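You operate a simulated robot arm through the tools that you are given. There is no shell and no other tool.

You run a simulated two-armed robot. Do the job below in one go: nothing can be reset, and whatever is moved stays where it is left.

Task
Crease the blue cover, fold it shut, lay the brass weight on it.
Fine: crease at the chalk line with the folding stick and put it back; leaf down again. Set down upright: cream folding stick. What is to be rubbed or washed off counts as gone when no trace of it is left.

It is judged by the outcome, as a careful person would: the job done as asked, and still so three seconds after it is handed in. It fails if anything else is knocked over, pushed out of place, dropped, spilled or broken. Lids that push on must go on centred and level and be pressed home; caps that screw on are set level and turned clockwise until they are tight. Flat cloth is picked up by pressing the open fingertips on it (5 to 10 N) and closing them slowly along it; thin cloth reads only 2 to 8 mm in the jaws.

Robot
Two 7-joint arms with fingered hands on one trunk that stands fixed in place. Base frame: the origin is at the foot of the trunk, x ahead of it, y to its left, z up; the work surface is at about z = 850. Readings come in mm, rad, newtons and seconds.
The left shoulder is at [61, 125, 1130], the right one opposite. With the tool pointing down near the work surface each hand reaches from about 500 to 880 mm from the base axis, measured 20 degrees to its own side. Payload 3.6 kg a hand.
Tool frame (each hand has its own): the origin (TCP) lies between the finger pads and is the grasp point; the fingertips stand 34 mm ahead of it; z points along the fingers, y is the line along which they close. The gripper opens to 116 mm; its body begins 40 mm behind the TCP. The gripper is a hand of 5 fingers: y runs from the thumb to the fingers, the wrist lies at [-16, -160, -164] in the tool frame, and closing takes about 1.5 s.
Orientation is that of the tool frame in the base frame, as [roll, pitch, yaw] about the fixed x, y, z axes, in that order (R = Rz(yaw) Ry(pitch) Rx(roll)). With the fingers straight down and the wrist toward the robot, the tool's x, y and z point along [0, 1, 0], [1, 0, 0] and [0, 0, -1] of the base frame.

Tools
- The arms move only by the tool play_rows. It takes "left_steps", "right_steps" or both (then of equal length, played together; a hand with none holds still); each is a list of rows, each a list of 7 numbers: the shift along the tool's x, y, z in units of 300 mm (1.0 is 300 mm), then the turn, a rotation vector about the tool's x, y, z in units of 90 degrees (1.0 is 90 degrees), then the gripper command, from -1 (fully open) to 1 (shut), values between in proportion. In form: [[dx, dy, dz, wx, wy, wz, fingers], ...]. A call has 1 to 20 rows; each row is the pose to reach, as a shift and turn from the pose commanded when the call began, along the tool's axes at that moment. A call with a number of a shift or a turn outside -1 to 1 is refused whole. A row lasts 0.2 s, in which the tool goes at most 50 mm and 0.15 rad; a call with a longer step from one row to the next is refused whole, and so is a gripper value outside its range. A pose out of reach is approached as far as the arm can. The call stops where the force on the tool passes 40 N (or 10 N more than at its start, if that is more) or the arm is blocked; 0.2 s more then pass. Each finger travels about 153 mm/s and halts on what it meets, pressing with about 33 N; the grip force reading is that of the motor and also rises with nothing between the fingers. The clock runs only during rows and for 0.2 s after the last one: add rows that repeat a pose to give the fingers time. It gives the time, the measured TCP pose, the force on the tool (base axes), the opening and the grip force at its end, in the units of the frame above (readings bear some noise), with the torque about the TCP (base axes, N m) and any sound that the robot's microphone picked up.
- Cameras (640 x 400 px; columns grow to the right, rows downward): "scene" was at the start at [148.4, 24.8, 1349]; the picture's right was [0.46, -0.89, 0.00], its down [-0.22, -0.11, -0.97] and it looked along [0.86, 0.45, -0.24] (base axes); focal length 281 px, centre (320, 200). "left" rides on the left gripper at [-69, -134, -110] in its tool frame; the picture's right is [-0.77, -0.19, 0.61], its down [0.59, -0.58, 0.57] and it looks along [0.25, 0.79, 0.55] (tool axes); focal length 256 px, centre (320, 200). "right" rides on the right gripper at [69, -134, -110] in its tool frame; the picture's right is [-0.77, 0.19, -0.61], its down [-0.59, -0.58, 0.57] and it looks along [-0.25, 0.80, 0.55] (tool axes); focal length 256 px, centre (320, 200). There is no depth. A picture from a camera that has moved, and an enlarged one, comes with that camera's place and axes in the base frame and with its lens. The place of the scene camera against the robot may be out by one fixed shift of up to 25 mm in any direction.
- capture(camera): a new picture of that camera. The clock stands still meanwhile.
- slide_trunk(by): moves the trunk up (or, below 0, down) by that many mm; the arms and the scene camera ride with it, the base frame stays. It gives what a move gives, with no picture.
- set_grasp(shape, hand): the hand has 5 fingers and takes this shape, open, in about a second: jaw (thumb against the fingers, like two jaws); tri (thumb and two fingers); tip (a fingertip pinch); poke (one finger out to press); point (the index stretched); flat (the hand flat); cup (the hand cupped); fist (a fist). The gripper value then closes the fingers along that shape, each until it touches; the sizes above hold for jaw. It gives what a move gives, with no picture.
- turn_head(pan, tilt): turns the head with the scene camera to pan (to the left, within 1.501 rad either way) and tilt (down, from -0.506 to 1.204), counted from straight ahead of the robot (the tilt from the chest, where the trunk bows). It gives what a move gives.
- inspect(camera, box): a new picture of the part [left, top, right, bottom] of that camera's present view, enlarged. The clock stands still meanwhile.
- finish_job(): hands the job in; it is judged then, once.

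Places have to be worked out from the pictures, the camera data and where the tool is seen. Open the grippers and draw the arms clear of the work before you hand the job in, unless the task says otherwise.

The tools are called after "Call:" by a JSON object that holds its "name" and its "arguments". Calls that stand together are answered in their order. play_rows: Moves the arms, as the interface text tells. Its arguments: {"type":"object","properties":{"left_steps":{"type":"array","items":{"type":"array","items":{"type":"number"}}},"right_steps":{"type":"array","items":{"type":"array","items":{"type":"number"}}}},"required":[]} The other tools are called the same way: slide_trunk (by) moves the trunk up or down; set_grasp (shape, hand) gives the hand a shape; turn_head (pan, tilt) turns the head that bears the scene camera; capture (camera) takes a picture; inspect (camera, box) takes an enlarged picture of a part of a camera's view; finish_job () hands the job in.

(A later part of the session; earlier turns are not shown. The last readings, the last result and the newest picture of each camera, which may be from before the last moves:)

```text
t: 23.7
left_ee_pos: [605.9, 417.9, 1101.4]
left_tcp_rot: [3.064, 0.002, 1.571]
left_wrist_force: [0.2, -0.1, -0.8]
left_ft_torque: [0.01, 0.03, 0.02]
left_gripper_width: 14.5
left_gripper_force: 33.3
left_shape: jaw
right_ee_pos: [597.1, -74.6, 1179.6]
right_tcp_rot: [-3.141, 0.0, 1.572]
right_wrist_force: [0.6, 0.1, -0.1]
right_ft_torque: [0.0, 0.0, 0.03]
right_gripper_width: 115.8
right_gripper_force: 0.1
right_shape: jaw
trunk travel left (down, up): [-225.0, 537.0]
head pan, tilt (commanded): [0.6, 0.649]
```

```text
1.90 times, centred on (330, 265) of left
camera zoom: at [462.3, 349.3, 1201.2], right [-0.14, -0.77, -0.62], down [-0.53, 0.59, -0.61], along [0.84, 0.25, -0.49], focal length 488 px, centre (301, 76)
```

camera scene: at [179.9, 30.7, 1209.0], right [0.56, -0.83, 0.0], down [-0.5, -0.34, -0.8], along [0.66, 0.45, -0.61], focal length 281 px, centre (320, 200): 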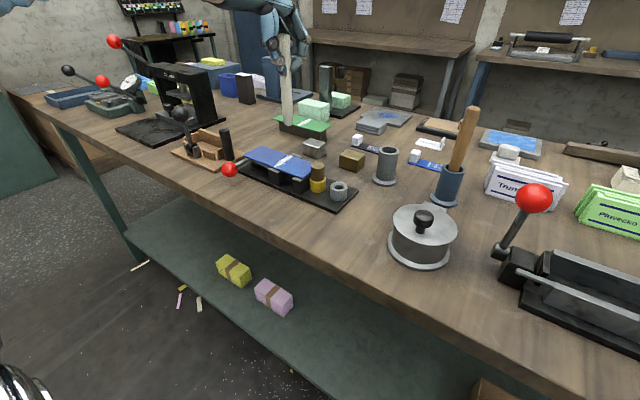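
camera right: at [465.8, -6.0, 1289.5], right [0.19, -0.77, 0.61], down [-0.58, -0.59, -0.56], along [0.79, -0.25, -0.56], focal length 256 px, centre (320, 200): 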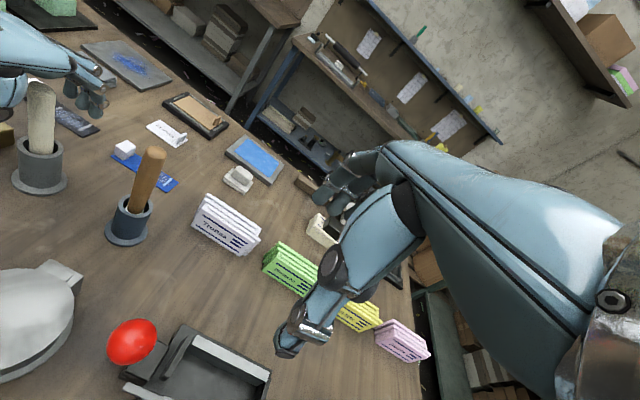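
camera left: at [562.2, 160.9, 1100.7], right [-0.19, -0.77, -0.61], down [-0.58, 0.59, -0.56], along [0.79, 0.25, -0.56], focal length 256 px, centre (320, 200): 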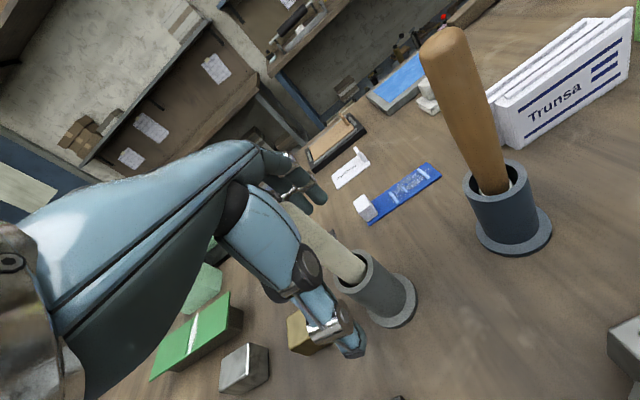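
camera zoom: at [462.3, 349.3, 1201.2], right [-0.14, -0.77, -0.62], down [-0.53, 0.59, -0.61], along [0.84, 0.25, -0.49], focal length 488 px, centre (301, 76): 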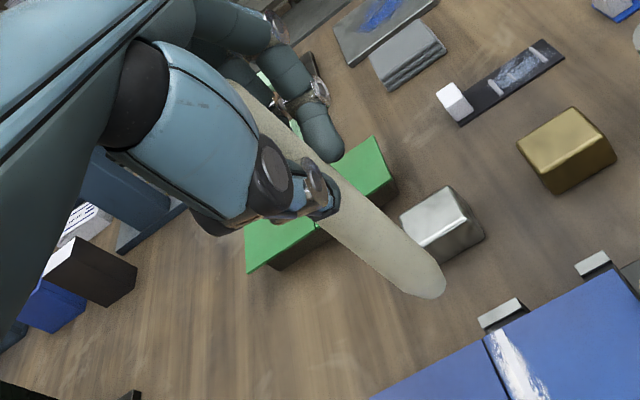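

The left view shows the tip near the far end of the chalk strip; both work out to y≈418.8, with the strip's far end at x≈605. I lower the tip to roughly 8 mm above the cover at x≈597.

Call:
{"name": "play_rows", "arguments": {"left_steps": [[0, -0.015, 0.05, 0, 0, 0, 1], [0, -0.03, 0.12, 0, 0, 0, 1], [0, -0.045, 0.19, 0, 0, 0, 1], [0, -0.045, 0.19, 0, 0, 0, 1], [0, -0.045, 0.19, 0, 0, 0, 1]]}}

Call:
{"name": "inspect", "arguments": {"camera": "left", "box": [340, 220, 480, 340]}}

Call:
{"name": "inspect", "arguments": {"camera": "scene", "box": [220, 60, 340, 210]}}

```text
t: 24.9
left_ee_pos: [596.3, 415.8, 1043.0]
left_tcp_rot: [3.065, 0.0, 1.57]
left_wrist_force: [0.3, 0.0, -1.2]
left_ft_torque: [0.02, 0.0, 0.04]
left_gripper_width: 14.3
left_gripper_force: 33.0
left_shape: jaw
right_ee_pos: [598.7, -73.8, 1180.2]
right_tcp_rot: [-3.138, 0.001, 1.571]
right_wrist_force: [-0.2, 0.8, 0.2]
right_ft_torque: [0.01, -0.01, -0.01]
right_gripper_width: 115.7
right_gripper_force: 0.0
right_shape: jaw
trunk travel left (down, up): [-225.0, 537.0]
head pan, tilt (commanded): [0.6, 0.649]
```

```text
3.33 times, centred on (410, 280) of left
camera zoom: at [452.4, 348.0, 1143.8], right [-0.14, -0.77, -0.62], down [-0.53, 0.59, -0.61], along [0.84, 0.25, -0.49], focal length 853 px, centre (20, -67)
```

zoom: 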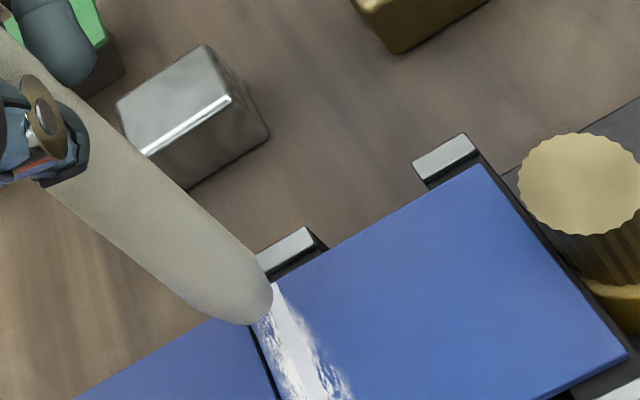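

```text
2.67 times, centred on (280, 135) of scene
camera zoom: at [179.8, 30.6, 1209.0], right [0.57, -0.82, 0.0], down [-0.5, -0.34, -0.8], along [0.66, 0.45, -0.61], focal length 750 px, centre (427, 373)
```

zoom: 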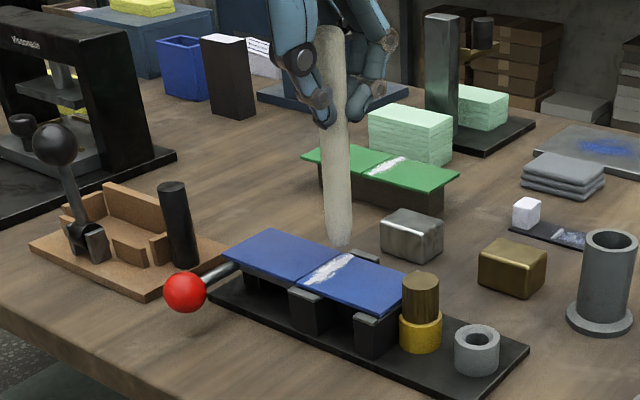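

The tip hangs a few millimetres above the far end of the chalk. I lower in 2 mm rows and watch the force for first contact.

Call:
{"name": "play_rows", "arguments": {"left_steps": [[0, -0.0005, 0.0067, 0, 0, 0, 1], [0, -0.001, 0.0133, 0, 0, 0, 1], [0, -0.0015, 0.02, 0, 0, 0, 1], [0, -0.0015, 0.02, 0, 0, 0, 1]]}}

Call:
{"name": "inspect", "arguments": {"camera": "scene", "box": [260, 130, 320, 190]}}

Call:
{"name": "inspect", "arguments": {"camera": "left", "box": [360, 260, 440, 340]}}

```text
t: 25.9
left_ee_pos: [595.5, 416.4, 1037.5]
left_tcp_rot: [3.064, 0.0, 1.57]
left_wrist_force: [-0.6, -0.5, -0.3]
left_ft_torque: [-0.01, 0.01, -0.02]
left_gripper_width: 14.4
left_gripper_force: 32.5
left_shape: jaw
right_ee_pos: [597.4, -73.9, 1178.5]
right_tcp_rot: [-3.141, -0.001, 1.573]
right_wrist_force: [-0.4, 0.0, 0.7]
right_ft_torque: [0.01, 0.03, 0.01]
right_gripper_width: 115.9
right_gripper_force: 0.0
right_shape: jaw
trunk travel left (down, up): [-225.0, 537.0]
head pan, tilt (commanded): [0.6, 0.649]
```

```text
6.67 times, centred on (290, 160) of scene
camera zoom: at [179.8, 30.5, 1209.1], right [0.57, -0.82, 0.0], down [-0.5, -0.34, -0.8], along [0.66, 0.45, -0.61], focal length 1876 px, centre (520, 467)
```

zoom: 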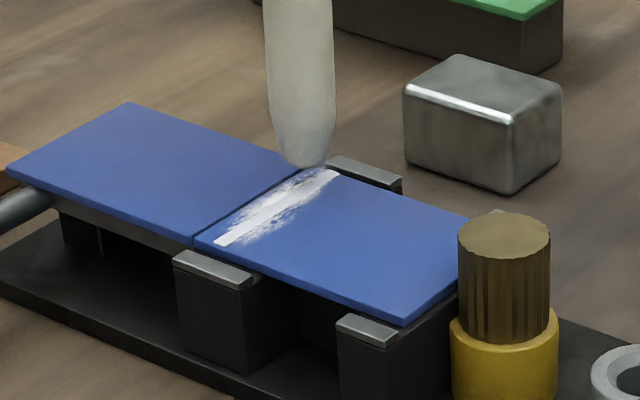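

```text
5.00 times, centred on (400, 300) of left
camera zoom: at [452.6, 347.5, 1137.3], right [-0.14, -0.77, -0.62], down [-0.53, 0.59, -0.61], along [0.84, 0.25, -0.49], focal length 1280 px, centre (-80, -300)
```

zoom: 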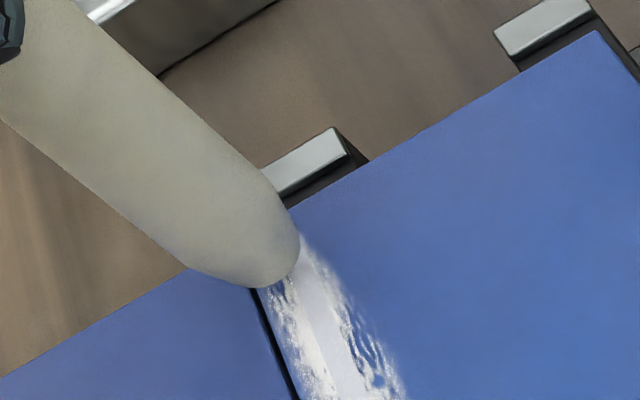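

No contact yet; both views show the tip about 6 mm to the left (+y) of the chalk strip. I shift −6 mm in y and continue down 4 mm.

Call:
{"name": "play_rows", "arguments": {"left_steps": [[-0.01, 0, 0, 0, 0, 0, 1], [-0.02, 0, 0, 0, 0, 0, 1], [-0.02, -0.0005, 0.0067, 0, 0, 0, 1], [-0.02, -0.001, 0.0133, 0, 0, 0, 1], [-0.02, -0.001, 0.0133, 0, 0, 0, 1]]}}

Call:
{"name": "inspect", "arguments": {"camera": "scene", "box": [260, 130, 320, 190]}}

Call:
{"name": "inspect", "arguments": {"camera": "left", "box": [360, 260, 440, 340]}}

```text
t: 27.1
left_ee_pos: [594.1, 410.6, 1035.2]
left_tcp_rot: [3.066, 0.002, 1.57]
left_wrist_force: [-0.8, 0.0, -0.6]
left_ft_torque: [0.01, 0.0, 0.01]
left_gripper_width: 14.5
left_gripper_force: 33.0
left_shape: jaw
right_ee_pos: [598.2, -74.0, 1179.3]
right_tcp_rot: [-3.141, 0.001, 1.572]
right_wrist_force: [0.3, 0.7, -0.4]
right_ft_torque: [-0.03, 0.03, -0.02]
right_gripper_width: 115.7
right_gripper_force: 0.1
right_shape: jaw
trunk travel left (down, up): [-225.0, 537.0]
head pan, tilt (commanded): [0.6, 0.649]
```

```text
6.67 times, centred on (290, 160) of scene
camera zoom: at [179.8, 30.5, 1209.1], right [0.57, -0.82, 0.0], down [-0.5, -0.34, -0.8], along [0.66, 0.45, -0.61], focal length 1876 px, centre (520, 467)
```

zoom: 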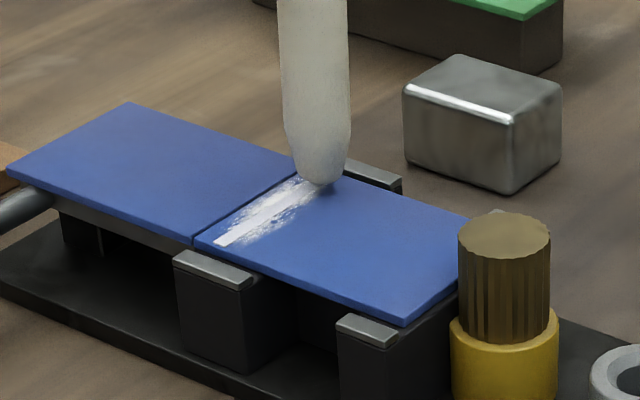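

```text
5.00 times, centred on (400, 300) of left
camera zoom: at [452.3, 341.3, 1133.8], right [-0.14, -0.77, -0.62], down [-0.53, 0.59, -0.61], along [0.84, 0.25, -0.49], focal length 1280 px, centre (-80, -300)
```

zoom: 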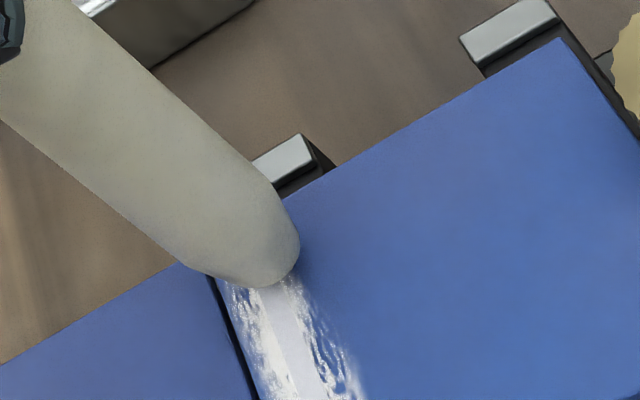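

Now the tip lines up with the strip in both views, still no force. I keep lowering in 1.5 mm steps until it touches.

Call:
{"name": "play_rows", "arguments": {"left_steps": [[0, -0.0003, 0.005, 0, 0, 0, 1], [0, -0.0006, 0.01, 0, 0, 0, 1], [0, -0.0006, 0.01, 0, 0, 0, 1]]}}

Call:
{"name": "inspect", "arguments": {"camera": "left", "box": [360, 260, 440, 340]}}

Call:
{"name": "inspect", "arguments": {"camera": "scene", "box": [260, 130, 320, 190]}}

```text
t: 27.9
left_ee_pos: [596.4, 409.8, 1031.3]
left_tcp_rot: [3.065, 0.002, 1.569]
left_wrist_force: [-0.4, 0.1, -0.7]
left_ft_torque: [0.01, 0.02, 0.0]
left_gripper_width: 14.5
left_gripper_force: 32.9
left_shape: jaw
right_ee_pos: [599.1, -74.3, 1179.3]
right_tcp_rot: [-3.139, 0.0, 1.573]
right_wrist_force: [0.5, 0.3, -0.3]
right_ft_torque: [-0.05, 0.0, 0.02]
right_gripper_width: 116.0
right_gripper_force: 0.2
right_shape: jaw
trunk travel left (down, up): [-225.0, 537.0]
head pan, tilt (commanded): [0.6, 0.649]
```

```text
5.00 times, centred on (400, 300) of left
camera zoom: at [452.9, 341.6, 1130.3], right [-0.14, -0.77, -0.62], down [-0.53, 0.59, -0.61], along [0.84, 0.25, -0.49], focal length 1280 px, centre (-80, -300)
```

zoom: 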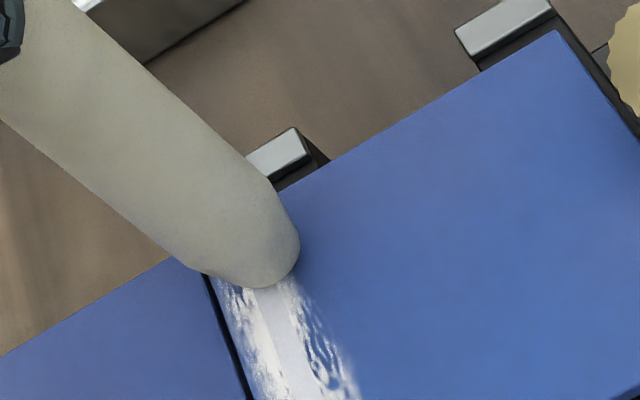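

```text
6.67 times, centred on (290, 160) of scene
camera zoom: at [179.8, 30.5, 1209.1], right [0.57, -0.82, 0.0], down [-0.5, -0.34, -0.8], along [0.66, 0.45, -0.61], focal length 1876 px, centre (520, 467)
```

zoom: 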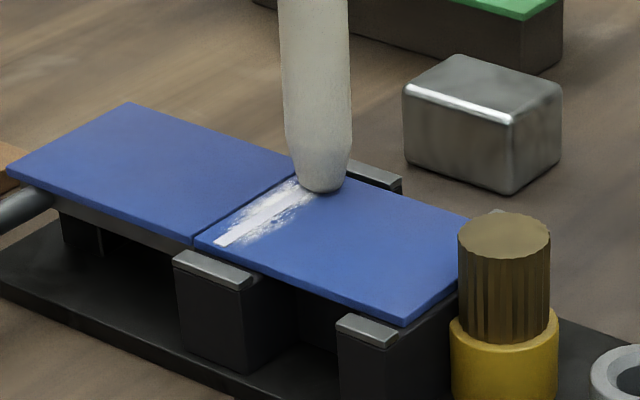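

Still no contact and the scene view now shows the tip to the right of the strip, so my earlier y was right (the lowest point of the tip is not the silhouette's bottom). I go back +5.5 mm in y and lower another 2 mm.

Call:
{"name": "play_rows", "arguments": {"left_steps": [[0.009, 0, 0, 0, 0, 0, 1], [0.018, 0, 0, 0, 0, 0, 1], [0.018, -0.0005, 0.0067, 0, 0, 0, 1], [0.018, -0.0005, 0.0067, 0, 0, 0, 1]]}}

Call:
{"name": "inspect", "arguments": {"camera": "scene", "box": [260, 130, 320, 190]}}

Call:
{"name": "inspect", "arguments": {"camera": "left", "box": [360, 260, 440, 340]}}

```text
t: 28.9
left_ee_pos: [595.8, 415.0, 1029.7]
left_tcp_rot: [3.063, 0.002, 1.571]
left_wrist_force: [-0.1, -0.3, 4.3]
left_ft_torque: [0.0, -0.05, -0.02]
left_gripper_width: 14.6
left_gripper_force: 33.0
left_shape: jaw
right_ee_pos: [598.2, -74.4, 1179.9]
right_tcp_rot: [-3.139, 0.001, 1.571]
right_wrist_force: [-0.3, 0.2, 0.1]
right_ft_torque: [0.02, 0.0, 0.01]
right_gripper_width: 115.9
right_gripper_force: 0.0
right_shape: jaw
trunk travel left (down, up): [-225.0, 537.0]
head pan, tilt (commanded): [0.6, 0.649]
```

```text
6.67 times, centred on (290, 160) of scene
camera zoom: at [179.3, 30.1, 1209.2], right [0.57, -0.82, 0.0], down [-0.5, -0.34, -0.8], along [0.66, 0.45, -0.6], focal length 1876 px, centre (520, 467)
```

zoom: 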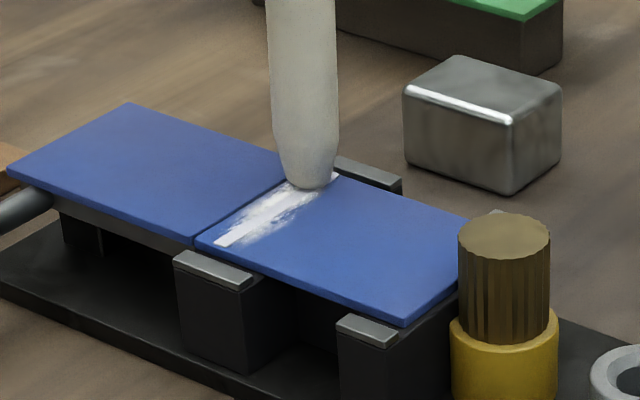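

```text
5.00 times, centred on (400, 300) of left
camera zoom: at [452.1, 346.2, 1129.4], right [-0.14, -0.77, -0.62], down [-0.53, 0.59, -0.61], along [0.84, 0.25, -0.49], focal length 1280 px, centre (-80, -300)
```

zoom: 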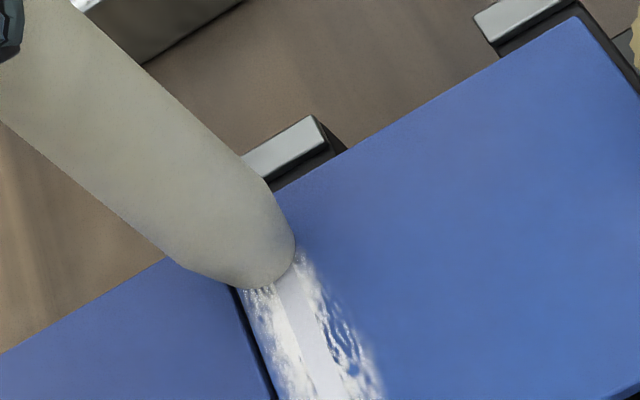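

Contact at about 4 N with the tip right on the strip, at x≈592. I press slightly more and slide to the far end of the strip (+9 mm in x), then read the force.

Call:
{"name": "play_rows", "arguments": {"left_steps": [[0, 0, 0.003, 0, 0, 0, 1], [0, 0.01, 0.0038, 0, 0, 0, 1], [0, 0.02, 0.0046, 0, 0, 0, 1], [0, 0.03, 0.0053, 0, 0, 0, 1], [0, 0.03, 0.0053, 0, 0, 0, 1]]}}

Call:
{"name": "inspect", "arguments": {"camera": "scene", "box": [260, 130, 320, 190]}}

```text
t: 30.1
left_ee_pos: [604.7, 415.1, 1028.9]
left_tcp_rot: [3.064, 0.003, 1.571]
left_wrist_force: [0.0, -0.8, 8.3]
left_ft_torque: [0.02, 0.06, 0.02]
left_gripper_width: 15.4
left_gripper_force: 33.0
left_shape: jaw
right_ee_pos: [598.0, -74.2, 1180.5]
right_tcp_rot: [-3.142, 0.001, 1.571]
right_wrist_force: [0.3, -0.3, -0.9]
right_ft_torque: [-0.02, 0.02, -0.02]
right_gripper_width: 115.9
right_gripper_force: 0.1
right_shape: jaw
trunk travel left (down, up): [-225.0, 537.0]
head pan, tilt (commanded): [0.6, 0.649]
```

```text
6.67 times, centred on (290, 160) of scene
camera zoom: at [178.7, 29.9, 1209.3], right [0.57, -0.82, 0.0], down [-0.5, -0.34, -0.8], along [0.66, 0.45, -0.6], focal length 1876 px, centre (520, 467)
```

zoom: 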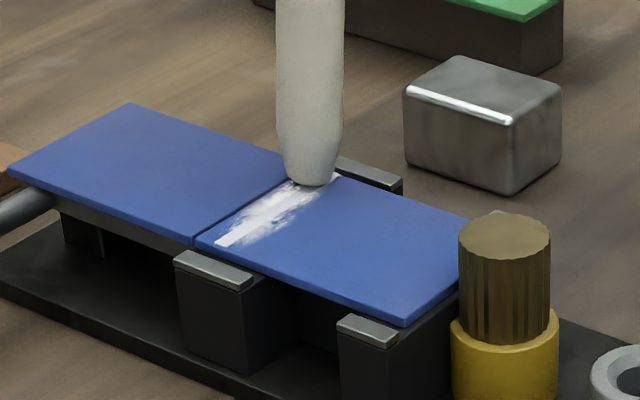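

The tip moved much less than the hand did, so the stick may be pivoting in the grip. I look at it in the left camera.

Call:
{"name": "inspect", "arguments": {"camera": "left", "box": [230, 160, 430, 370]}}

Call:
{"name": "inspect", "arguments": {"camera": "left", "box": [360, 260, 440, 340]}}

Call:
{"name": "inspect", "arguments": {"camera": "scene", "box": [230, 40, 350, 190]}}

```text
1.90 times, centred on (330, 265) of left
camera zoom: at [460.6, 347.0, 1129.0], right [-0.14, -0.77, -0.62], down [-0.53, 0.59, -0.61], along [0.84, 0.25, -0.49], focal length 488 px, centre (301, 76)
```

zoom: 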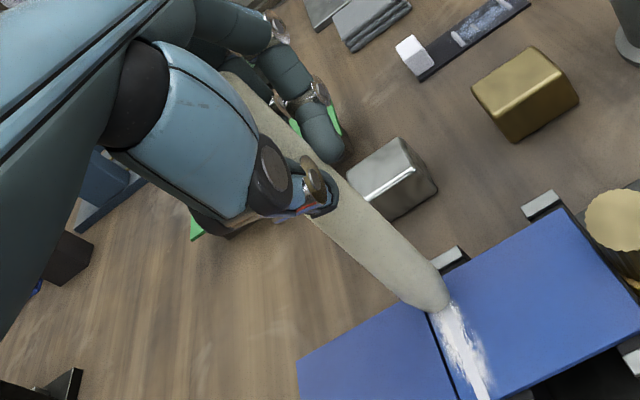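

```text
5.00 times, centred on (400, 300) of left
camera zoom: at [460.6, 347.0, 1129.0], right [-0.14, -0.77, -0.62], down [-0.53, 0.59, -0.61], along [0.84, 0.25, -0.49], focal length 1280 px, centre (-80, -300)
```

zoom: 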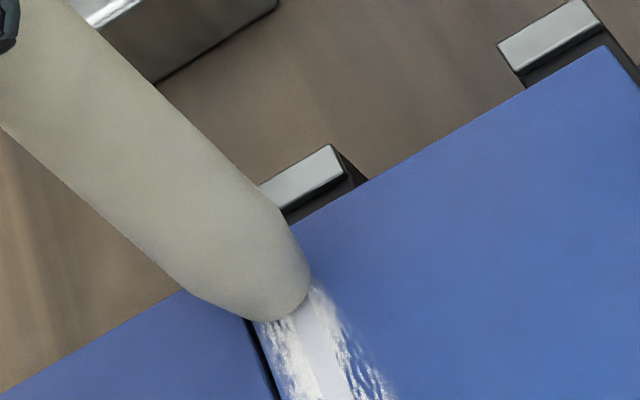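

```text
2.67 times, centred on (290, 115) of scene
camera zoom: at [178.7, 29.9, 1209.3], right [0.57, -0.82, 0.0], down [-0.5, -0.34, -0.8], along [0.66, 0.45, -0.6], focal length 750 px, centre (400, 427)
```

zoom: 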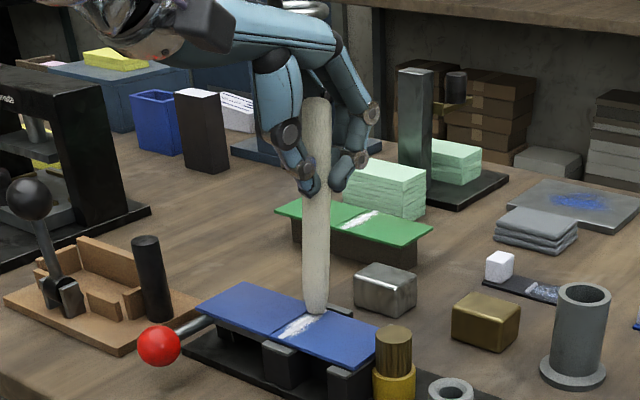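

The stick pivots in the grip under friction, with its tip lagging. A stroke toward the robot is self-balancing if the tip leads, so I lift a little, tilt the hand so the tip leans about 15° toward the robot, and place it over the far end of the strip.

Call:
{"name": "play_rows", "arguments": {"left_steps": [[0, 0.002, -0.0266, 0, 0, 0, 1], [-0.001, 0.0383, -0.0204, 0.04, 0, 0, 1], [-0.002, 0.0777, -0.0107, 0.08, 0, 0, 1], [-0.003, 0.1144, -0.0011, 0.121, 0, 0, 1], [-0.003, 0.1144, -0.0011, 0.121, 0, 0, 1], [-0.003, 0.1144, -0.0011, 0.121, 0, 0, 1]]}}

Call:
{"name": "inspect", "arguments": {"camera": "scene", "box": [260, 130, 320, 190]}}

Call:
{"name": "inspect", "arguments": {"camera": "left", "box": [350, 240, 450, 340]}}

```text
t: 31.5
left_ee_pos: [640.8, 416.9, 1029.8]
left_tcp_rot: [-3.028, 0.001, 1.572]
left_wrist_force: [-0.1, 0.9, 0.1]
left_ft_torque: [0.02, -0.03, 0.02]
left_gripper_width: 15.0
left_gripper_force: 32.8
left_shape: jaw
right_ee_pos: [598.7, -73.7, 1179.2]
right_tcp_rot: [-3.14, -0.001, 1.575]
right_wrist_force: [-0.7, -0.2, 0.2]
right_ft_torque: [0.02, 0.05, 0.01]
right_gripper_width: 115.9
right_gripper_force: 0.1
right_shape: jaw
trunk travel left (down, up): [-225.0, 537.0]
head pan, tilt (commanded): [0.6, 0.649]
```

```text
6.67 times, centred on (290, 160) of scene
camera zoom: at [179.8, 30.3, 1209.1], right [0.57, -0.82, 0.0], down [-0.5, -0.34, -0.8], along [0.66, 0.45, -0.61], focal length 1876 px, centre (520, 467)
```

zoom: 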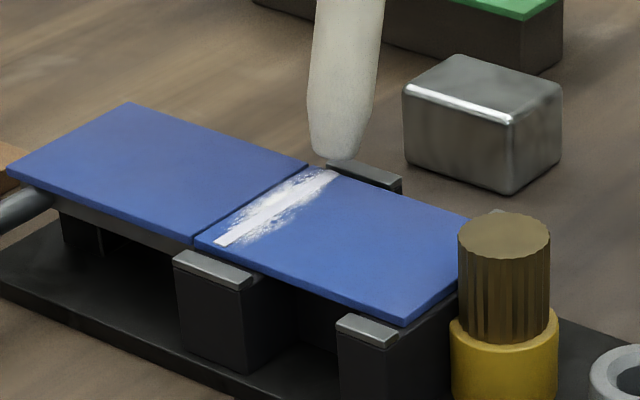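

```text
4.00 times, centred on (400, 290) of left
camera zoom: at [517.5, 346.5, 1155.2], right [-0.26, -0.77, -0.59], down [-0.64, 0.59, -0.5], along [0.73, 0.25, -0.64], focal length 1024 px, centre (0, -160)
```

zoom: 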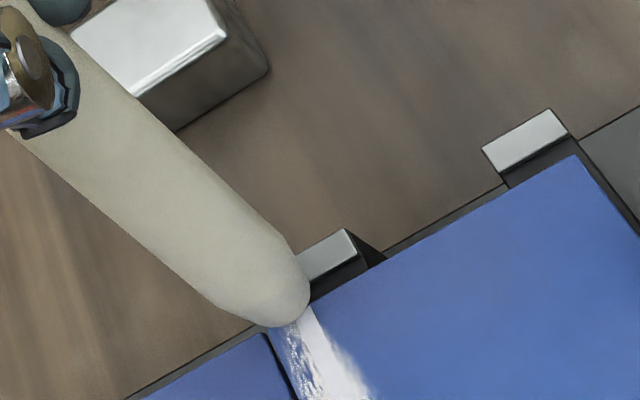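

The tip is just above the far edge. I move it 7 mm toward the robot and 4 mm down, then feel for contact.

Call:
{"name": "play_rows", "arguments": {"left_steps": [[0, -0.012, 0.003, 0, 0, 0, 1], [0, -0.0235, 0.006, 0, 0, 0, 1], [0, -0.0225, 0.012, 0, 0, 0, 1], [0, -0.0217, 0.0159, 0, 0, 0, 1], [0, -0.0217, 0.0159, 0, 0, 0, 1]]}}

Call:
{"name": "inspect", "arguments": {"camera": "scene", "box": [260, 130, 320, 190]}}

```text
t: 32.7
left_ee_pos: [632.8, 415.1, 1026.8]
left_tcp_rot: [-3.029, 0.0, 1.571]
left_wrist_force: [0.6, -0.4, 2.3]
left_ft_torque: [-0.02, -0.02, -0.01]
left_gripper_width: 15.2
left_gripper_force: 33.1
left_shape: jaw
right_ee_pos: [597.0, -75.3, 1179.4]
right_tcp_rot: [-3.139, 0.002, 1.574]
right_wrist_force: [-0.1, 0.0, 0.9]
right_ft_torque: [-0.02, 0.01, 0.01]
right_gripper_width: 115.9
right_gripper_force: 0.0
right_shape: jaw
trunk travel left (down, up): [-225.0, 537.0]
head pan, tilt (commanded): [0.6, 0.649]
```

```text
6.67 times, centred on (290, 160) of scene
camera zoom: at [179.6, 30.3, 1209.1], right [0.57, -0.82, 0.0], down [-0.5, -0.34, -0.8], along [0.66, 0.45, -0.6], focal length 1876 px, centre (520, 467)
```

zoom: 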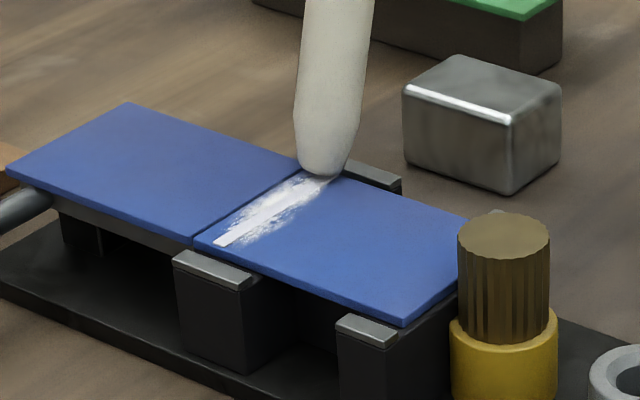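

Light contact at the far end of the strip. Now I press a touch more and draw the tip 53 mm along the strip toward the robot.

Call:
{"name": "play_rows", "arguments": {"left_steps": [[0, 0.0005, 0.0045, 0, 0, 0, 1], [0, -0.014, 0.0062, 0, 0, 0, 1], [0, -0.029, 0.0079, 0, 0, 0, 1], [0, -0.044, 0.0096, 0, 0, 0, 1], [0, -0.058, 0.0112, 0, 0, 0, 1], [0, -0.073, 0.0129, 0, 0, 0, 1], [0, -0.088, 0.0146, 0, 0, 0, 1], [0, -0.102, 0.0162, 0, 0, 0, 1], [0, -0.117, 0.0179, 0, 0, 0, 1], [0, -0.132, 0.0196, 0, 0, 0, 1], [0, -0.146, 0.0212, 0, 0, 0, 1], [0, -0.161, 0.0229, 0, 0, 0, 1], [0, -0.175, 0.0245, 0, 0, 0, 1]]}}

Call:
{"name": "inspect", "arguments": {"camera": "scene", "box": [260, 130, 320, 190]}}

Call:
{"name": "inspect", "arguments": {"camera": "left", "box": [230, 160, 450, 380]}}

```text
t: 35.5
left_ee_pos: [578.6, 415.5, 1024.4]
left_tcp_rot: [-3.029, 0.0, 1.57]
left_wrist_force: [2.8, 1.0, 10.1]
left_ft_torque: [0.08, -0.67, -0.05]
left_gripper_width: 16.6
left_gripper_force: 33.1
left_shape: jaw
right_ee_pos: [597.7, -75.1, 1178.3]
right_tcp_rot: [-3.139, 0.0, 1.574]
right_wrist_force: [0.0, 0.3, -0.5]
right_ft_torque: [-0.04, 0.0, 0.03]
right_gripper_width: 116.1
right_gripper_force: 0.1
right_shape: jaw
trunk travel left (down, up): [-225.0, 537.0]
head pan, tilt (commanded): [0.6, 0.649]
```

```text
6.67 times, centred on (290, 160) of scene
camera zoom: at [179.2, 29.8, 1209.1], right [0.57, -0.82, 0.0], down [-0.5, -0.34, -0.8], along [0.66, 0.45, -0.6], focal length 1876 px, centre (520, 467)
```

zoom: 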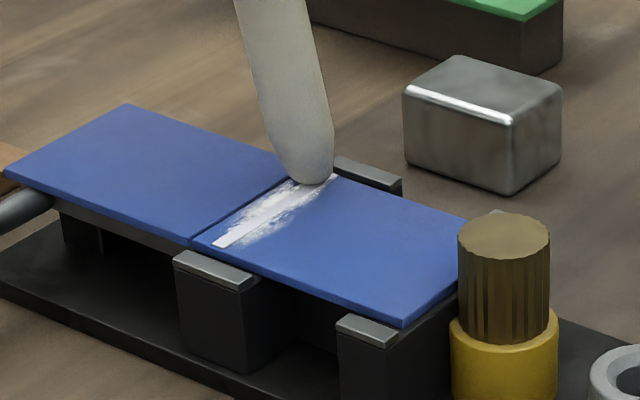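

```text
1.82 times, centred on (340, 270) of left
camera zoom: at [456.7, 345.9, 1150.5], right [-0.25, -0.77, -0.59], down [-0.64, 0.59, -0.5], along [0.73, 0.25, -0.64], focal length 465 px, centre (284, 73)
```

zoom: 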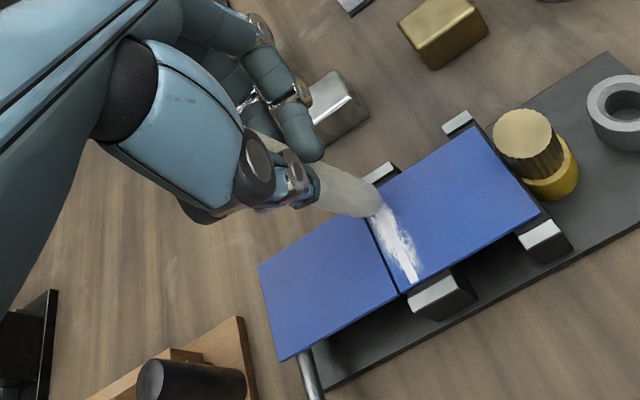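

The tip hung on the surface and the stick swung in the grip (now trailing, 10 N, 0.67 Nm). Trailing is a stable way to drag, so I keep pulling toward the robot at the same height in smaller steps and see whether it slides.

Call:
{"name": "play_rows", "arguments": {"left_steps": [[0, -0.013, 0.0015, 0, 0, 0, 1], [0, -0.026, 0.003, 0, 0, 0, 1], [0, -0.04, 0.0045, 0, 0, 0, 1], [0, -0.053, 0.006, 0, 0, 0, 1], [0, -0.066, 0.0075, 0, 0, 0, 1]]}}

Call:
{"name": "inspect", "arguments": {"camera": "scene", "box": [250, 110, 330, 190]}}

Call:
{"name": "inspect", "arguments": {"camera": "left", "box": [230, 160, 450, 380]}}

```text
t: 36.7
left_ee_pos: [558.9, 415.1, 1025.9]
left_tcp_rot: [-3.028, 0.002, 1.571]
left_wrist_force: [2.8, -0.1, 7.1]
left_ft_torque: [0.1, -0.49, -0.02]
left_gripper_width: 16.3
left_gripper_force: 33.2
left_shape: jaw
right_ee_pos: [596.8, -74.9, 1178.6]
right_tcp_rot: [-3.14, 0.0, 1.573]
right_wrist_force: [0.2, -0.3, -0.6]
right_ft_torque: [-0.02, 0.0, -0.01]
right_gripper_width: 116.0
right_gripper_force: 0.0
right_shape: jaw
trunk travel left (down, up): [-225.0, 537.0]
head pan, tilt (commanded): [0.6, 0.649]
```

```text
5.00 times, centred on (290, 150) of scene
camera zoom: at [179.4, 30.1, 1209.2], right [0.57, -0.82, 0.0], down [-0.5, -0.34, -0.8], along [0.66, 0.45, -0.6], focal length 1407 px, centre (470, 450)
```

zoom: 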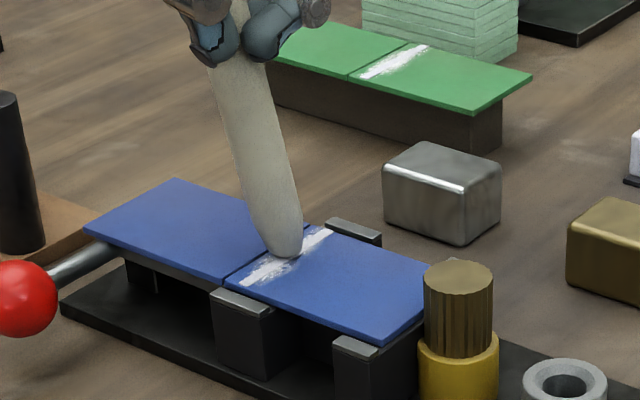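

```text
1.82 times, centred on (340, 270) of left
camera zoom: at [436.7, 346.3, 1150.4], right [-0.25, -0.77, -0.59], down [-0.64, 0.59, -0.5], along [0.73, 0.25, -0.64], focal length 465 px, centre (284, 73)
```

zoom: 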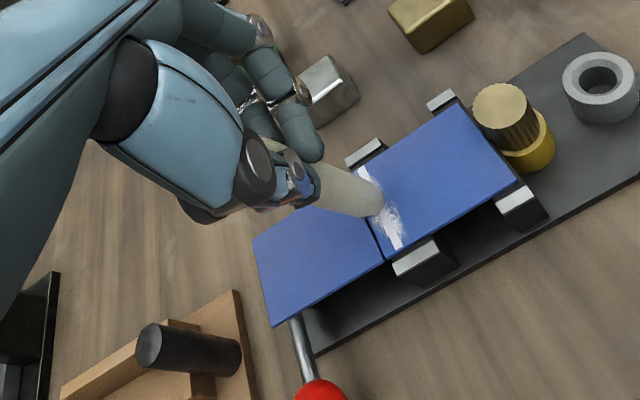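

The tip now slides steadily on the strip (N≈7) and is halfway along it. I keep dragging another 24 mm toward the near edge.

Call:
{"name": "play_rows", "arguments": {"left_steps": [[0, -0.013, 0.0015, 0, 0, 0, 1], [0, -0.026, 0.003, 0, 0, 0, 1], [0, -0.04, 0.0045, 0, 0, 0, 1], [0, -0.053, 0.006, 0, 0, 0, 1], [0, -0.066, 0.0075, 0, 0, 0, 1], [0, -0.079, 0.009, 0, 0, 0, 1]]}}

Call:
{"name": "inspect", "arguments": {"camera": "scene", "box": [250, 110, 330, 190]}}

Call:
{"name": "inspect", "arguments": {"camera": "left", "box": [230, 160, 450, 380]}}

```text
t: 38.1
left_ee_pos: [534.4, 416.7, 1025.0]
left_tcp_rot: [-3.027, 0.0, 1.57]
left_wrist_force: [-0.2, -0.3, -0.4]
left_ft_torque: [0.0, 0.01, 0.0]
left_gripper_width: 14.0
left_gripper_force: 33.0
left_shape: jaw
right_ee_pos: [598.2, -74.6, 1179.4]
right_tcp_rot: [-3.141, 0.0, 1.574]
right_wrist_force: [0.0, 1.0, 0.2]
right_ft_torque: [0.0, 0.02, -0.01]
right_gripper_width: 115.8
right_gripper_force: 0.1
right_shape: jaw
trunk travel left (down, up): [-225.0, 537.0]
head pan, tilt (commanded): [0.6, 0.649]
```

```text
5.00 times, centred on (290, 150) of scene
camera zoom: at [179.8, 30.7, 1209.0], right [0.57, -0.82, 0.0], down [-0.5, -0.34, -0.8], along [0.66, 0.45, -0.61], focal length 1407 px, centre (470, 450)
```

zoom: 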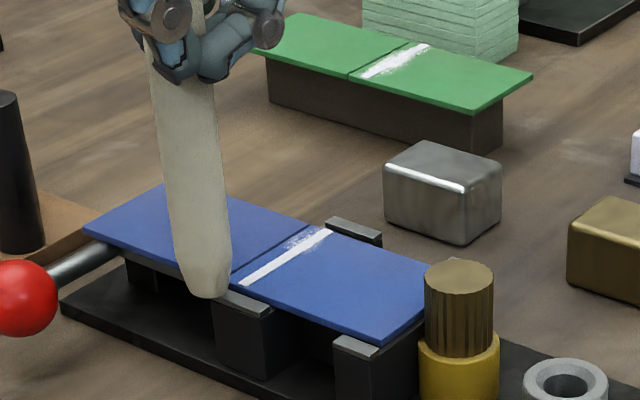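

```text
1.82 times, centred on (340, 270) of left
camera zoom: at [413.5, 347.3, 1149.9], right [-0.26, -0.77, -0.58], down [-0.64, 0.59, -0.5], along [0.73, 0.25, -0.64], focal length 465 px, centre (284, 73)
```

zoom: 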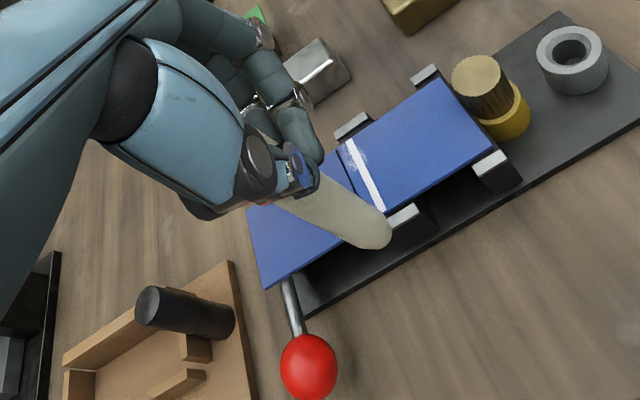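

The tip slid over the near edge and sprung free, touching nothing. The smudge along the strip is gone over most of the length; I zoom to see what is left at the far end, and where the tip hangs.

Call:
{"name": "inspect", "arguments": {"camera": "scene", "box": [280, 150, 325, 175]}}

Call:
{"name": "inspect", "arguments": {"camera": "scene", "box": [240, 60, 330, 190]}}

Call:
{"name": "inspect", "arguments": {"camera": "left", "box": [360, 210, 420, 290]}}

```text
14.22 times, centred on (302, 162) of scene
camera zoom: at [179.8, 30.7, 1209.0], right [0.57, -0.82, 0.0], down [-0.5, -0.34, -0.8], along [0.66, 0.45, -0.61], focal length 4002 px, centre (569, 733)
```

zoom: 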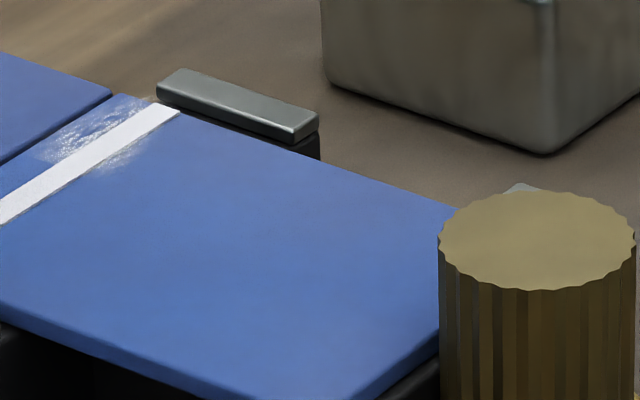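

```text
3.08 times, centred on (285, 125) of scene
camera zoom: at [179.8, 30.7, 1209.0], right [0.57, -0.82, 0.0], down [-0.5, -0.34, -0.8], along [0.66, 0.45, -0.61], focal length 866 px, centre (428, 431)
```

zoom: 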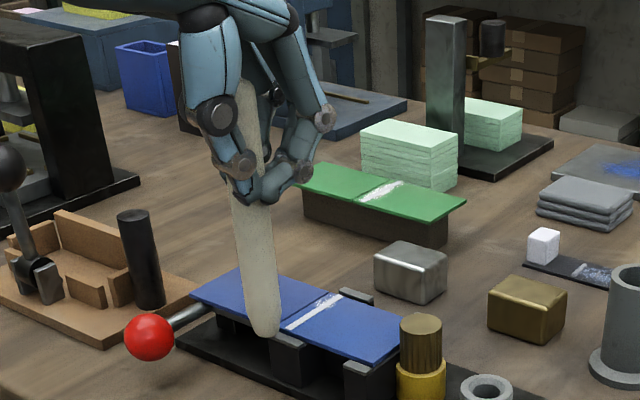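

```text
5.00 times, centred on (390, 250) of left
camera zoom: at [413.5, 347.3, 1149.9], right [-0.26, -0.77, -0.58], down [-0.64, 0.59, -0.5], along [0.73, 0.25, -0.64], focal length 1280 px, centre (-30, -50)
```

zoom: 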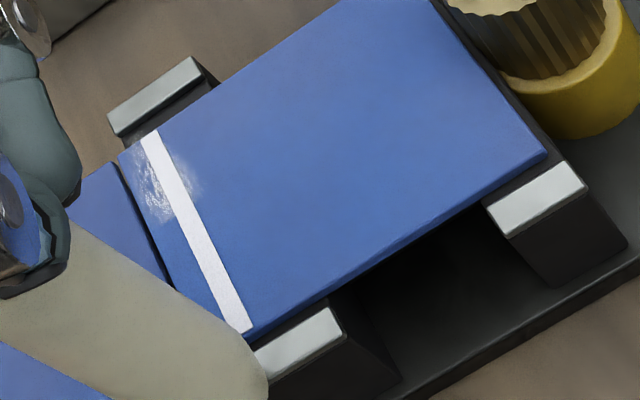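

Only the far ~20 mm of the smudge remains. I lift 40 mm straight up and look at how the stick now sits in the hand.

Call:
{"name": "play_rows", "arguments": {"left_steps": [[0, -0.006, -0.04, 0, 0, 0, 1], [0, -0.011, -0.09, 0, 0, 0, 1], [0, -0.015, -0.1325, 0, 0, 0, 1], [0, -0.015, -0.1325, 0, 0, 0, 1]]}}

Call:
{"name": "inspect", "arguments": {"camera": "left", "box": [230, 160, 450, 380]}}

Call:
{"name": "inspect", "arguments": {"camera": "scene", "box": [240, 40, 330, 190]}}

```text
t: 39.1
left_ee_pos: [534.0, 414.7, 1066.4]
left_tcp_rot: [-3.028, 0.001, 1.571]
left_wrist_force: [0.8, -0.3, -0.6]
left_ft_torque: [-0.02, -0.02, -0.01]
left_gripper_width: 14.4
left_gripper_force: 32.3
left_shape: jaw
right_ee_pos: [599.7, -74.9, 1177.9]
right_tcp_rot: [-3.14, -0.001, 1.572]
right_wrist_force: [-0.6, 0.4, -1.0]
right_ft_torque: [-0.02, 0.03, -0.02]
right_gripper_width: 115.8
right_gripper_force: 0.1
right_shape: jaw
trunk travel left (down, up): [-225.0, 537.0]
head pan, tilt (commanded): [0.6, 0.649]
```

```text
1.82 times, centred on (340, 270) of left
camera zoom: at [412.5, 346.9, 1190.7], right [-0.25, -0.77, -0.58], down [-0.64, 0.59, -0.5], along [0.73, 0.25, -0.64], focal length 465 px, centre (284, 73)
```

zoom: 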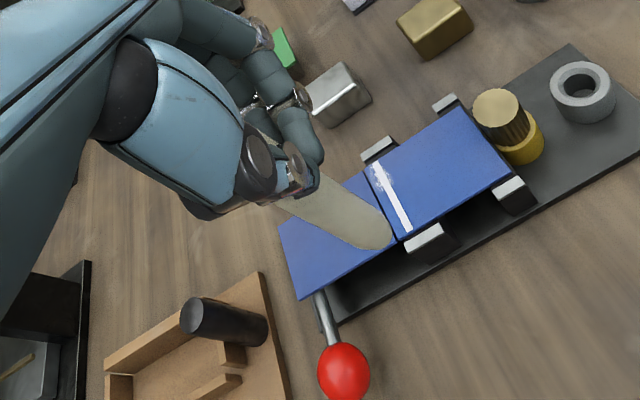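

```text
2.67 times, centred on (285, 115) of scene
camera zoom: at [179.9, 30.6, 1209.0], right [0.57, -0.82, 0.0], down [-0.5, -0.34, -0.8], along [0.66, 0.45, -0.61], focal length 750 px, centre (413, 427)
```

zoom: 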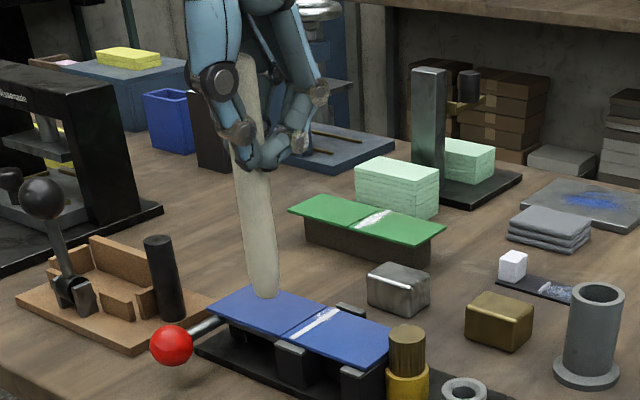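

The stick has also swung slightly sideways; its tip is now about 11 mm in +y and 15 mm ahead in the tool frame. I tilt the hand so the tip trails (leans away by about 12°) and move it over the far end of the strip, 20 mm above the cover.

Call:
{"name": "play_rows", "arguments": {"left_steps": [[-0.006, 0.034, 0.005, -0.034, 0, 0, 1], [-0.012, 0.068, 0.01, -0.068, 0, 0, 1], [-0.018, 0.102, 0.02, -0.102, 0, 0, 1], [-0.0233, 0.1353, 0.0329, -0.136, 0, 0, 1], [-0.0233, 0.1353, 0.0329, -0.136, 0, 0, 1], [-0.0233, 0.1353, 0.0329, -0.136, 0, 0, 1]]}}

Call:
{"name": "inspect", "arguments": {"camera": "left", "box": [340, 220, 460, 340]}}

Call:
{"name": "inspect", "arguments": {"camera": "scene", "box": [250, 110, 330, 190]}}

```text
t: 40.5
left_ee_pos: [575.2, 408.0, 1051.6]
left_tcp_rot: [3.039, 0.001, 1.571]
left_wrist_force: [-0.3, 0.6, -0.1]
left_ft_torque: [-0.02, 0.01, 0.0]
left_gripper_width: 13.9
left_gripper_force: 33.3
left_shape: jaw
right_ee_pos: [598.4, -74.7, 1178.3]
right_tcp_rot: [-3.141, 0.0, 1.573]
right_wrist_force: [0.3, -0.6, 0.6]
right_ft_torque: [0.02, 0.04, 0.01]
right_gripper_width: 116.3
right_gripper_force: 0.1
right_shape: jaw
trunk travel left (down, up): [-225.0, 537.0]
head pan, tilt (commanded): [0.6, 0.649]
```

```text
3.33 times, centred on (400, 280) of left
camera zoom: at [428.9, 339.3, 1147.3], right [-0.12, -0.77, -0.63], down [-0.52, 0.59, -0.62], along [0.85, 0.25, -0.47], focal length 853 px, centre (53, -67)
```

zoom: 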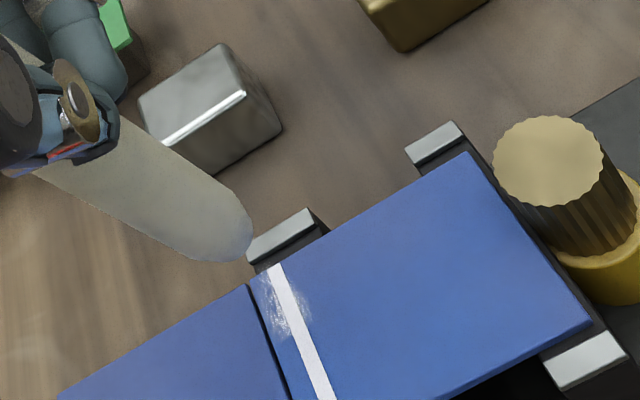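

```text
5.00 times, centred on (290, 150) of scene
camera zoom: at [179.8, 30.6, 1209.0], right [0.57, -0.82, 0.0], down [-0.5, -0.34, -0.8], along [0.66, 0.45, -0.61], focal length 1407 px, centre (470, 450)
```

zoom: 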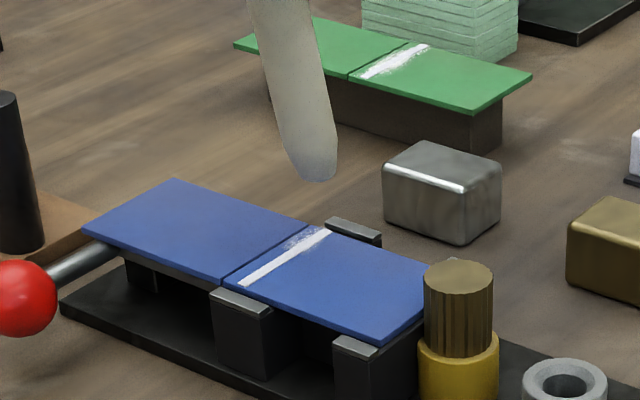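

The scene view predicts the tip will land on the strip's far end. I lower 25 mm and then check contact.

Call:
{"name": "play_rows", "arguments": {"left_steps": [[0, -0.003, 0.03, 0, 0, 0, 1], [0, -0.006, 0.06, 0, 0, 0, 1], [0, -0.0085, 0.0829, 0, 0, 0, 1], [0, -0.0085, 0.0829, 0, 0, 0, 1]]}}

Call:
{"name": "inspect", "arguments": {"camera": "scene", "box": [270, 130, 320, 180]}}

Call:
{"name": "inspect", "arguments": {"camera": "left", "box": [350, 240, 430, 320]}}

```text
t: 41.5
left_ee_pos: [574.9, 407.0, 1025.7]
left_tcp_rot: [3.04, 0.004, 1.569]
left_wrist_force: [0.0, -0.3, -0.4]
left_ft_torque: [0.03, 0.02, 0.05]
left_gripper_width: 14.2
left_gripper_force: 33.2
left_shape: jaw
right_ee_pos: [598.9, -74.6, 1178.8]
right_tcp_rot: [-3.14, 0.001, 1.572]
right_wrist_force: [-0.2, -0.9, 0.4]
right_ft_torque: [0.03, 0.01, 0.0]
right_gripper_width: 115.8
right_gripper_force: 0.0
right_shape: jaw
trunk travel left (down, up): [-225.0, 537.0]
head pan, tilt (commanded): [0.6, 0.649]
```

```text
8.00 times, centred on (295, 155) of scene
camera zoom: at [179.7, 30.4, 1209.1], right [0.57, -0.82, 0.0], down [-0.5, -0.34, -0.8], along [0.66, 0.45, -0.61], focal length 2251 px, centre (520, 560)
```

zoom: 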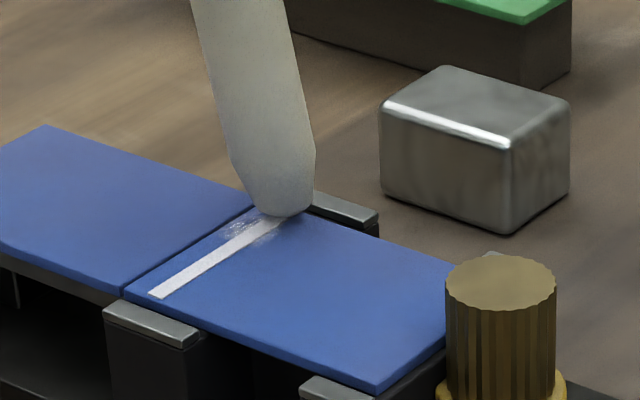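

```text
5.00 times, centred on (390, 280) of left
camera zoom: at [429.3, 338.6, 1121.8], right [-0.12, -0.77, -0.63], down [-0.52, 0.59, -0.62], along [0.85, 0.25, -0.47], focal length 1280 px, centre (-30, -200)
```

zoom: 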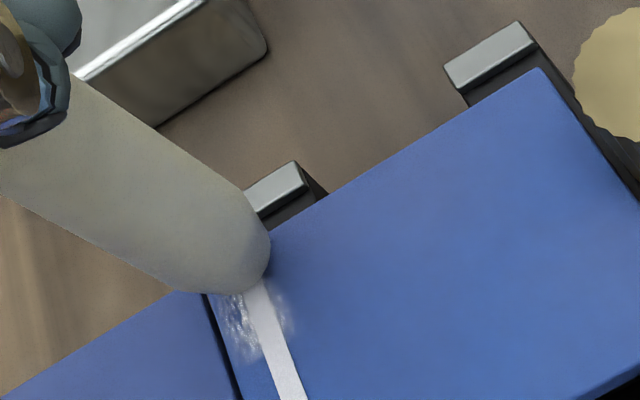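

The tip is on the strip line just above the cover. I move 4 mm further out toward the far edge and press down 2.5 mm.

Call:
{"name": "play_rows", "arguments": {"left_steps": [[0, 0.013, 0.0014, 0, 0, 0, 1], [0, 0.0128, 0.0055, 0, 0, 0, 1], [0, 0.0124, 0.0097, 0, 0, 0, 1], [0, 0.0124, 0.0097, 0, 0, 0, 1]]}}

Call:
{"name": "inspect", "arguments": {"camera": "scene", "box": [270, 130, 320, 180]}}

```text
t: 42.5
left_ee_pos: [578.7, 406.9, 1023.4]
left_tcp_rot: [3.038, 0.002, 1.571]
left_wrist_force: [0.1, 0.0, 0.7]
left_ft_torque: [0.03, -0.03, -0.01]
left_gripper_width: 14.1
left_gripper_force: 32.5
left_shape: jaw
right_ee_pos: [598.5, -75.1, 1179.2]
right_tcp_rot: [-3.14, 0.0, 1.573]
right_wrist_force: [0.4, 0.1, -0.1]
right_ft_torque: [-0.01, 0.02, 0.01]
right_gripper_width: 115.8
right_gripper_force: 0.1
right_shape: jaw
trunk travel left (down, up): [-225.0, 537.0]
head pan, tilt (commanded): [0.6, 0.649]
```

```text
8.00 times, centred on (295, 155) of scene
camera zoom: at [179.6, 30.4, 1209.1], right [0.57, -0.82, 0.0], down [-0.5, -0.34, -0.8], along [0.66, 0.45, -0.61], focal length 2251 px, centre (520, 560)
```

zoom: 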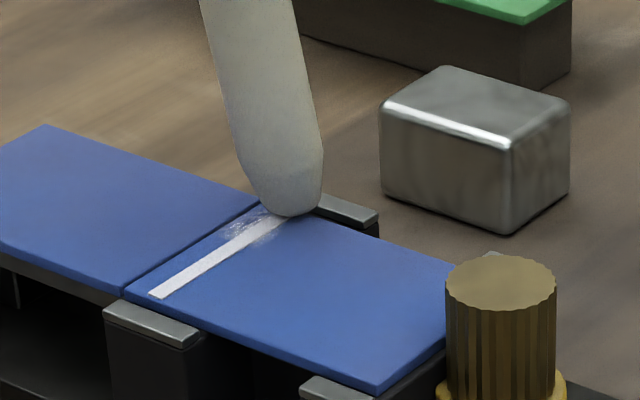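

Barely touching. I press 2 mm more and start a short drag toward the robot.

Call:
{"name": "play_rows", "arguments": {"left_steps": [[0, -0.0003, 0.004, 0, 0, 0, 1], [0, -0.0007, 0.0075, 0, 0, 0, 1], [0, -0.0007, 0.0075, 0, 0, 0, 1]]}}

```text
t: 43.3
left_ee_pos: [578.2, 409.1, 1022.6]
left_tcp_rot: [3.037, 0.0, 1.57]
left_wrist_force: [0.2, 0.9, 7.9]
left_ft_torque: [0.07, -0.11, -0.02]
left_gripper_width: 14.2
left_gripper_force: 33.3
left_shape: jaw
right_ee_pos: [597.4, -74.8, 1180.5]
right_tcp_rot: [-3.139, 0.0, 1.572]
right_wrist_force: [-0.5, -0.5, 0.7]
right_ft_torque: [-0.03, -0.01, 0.02]
right_gripper_width: 116.1
right_gripper_force: 0.1
right_shape: jaw
trunk travel left (down, up): [-225.0, 537.0]
head pan, tilt (commanded): [0.6, 0.649]
```

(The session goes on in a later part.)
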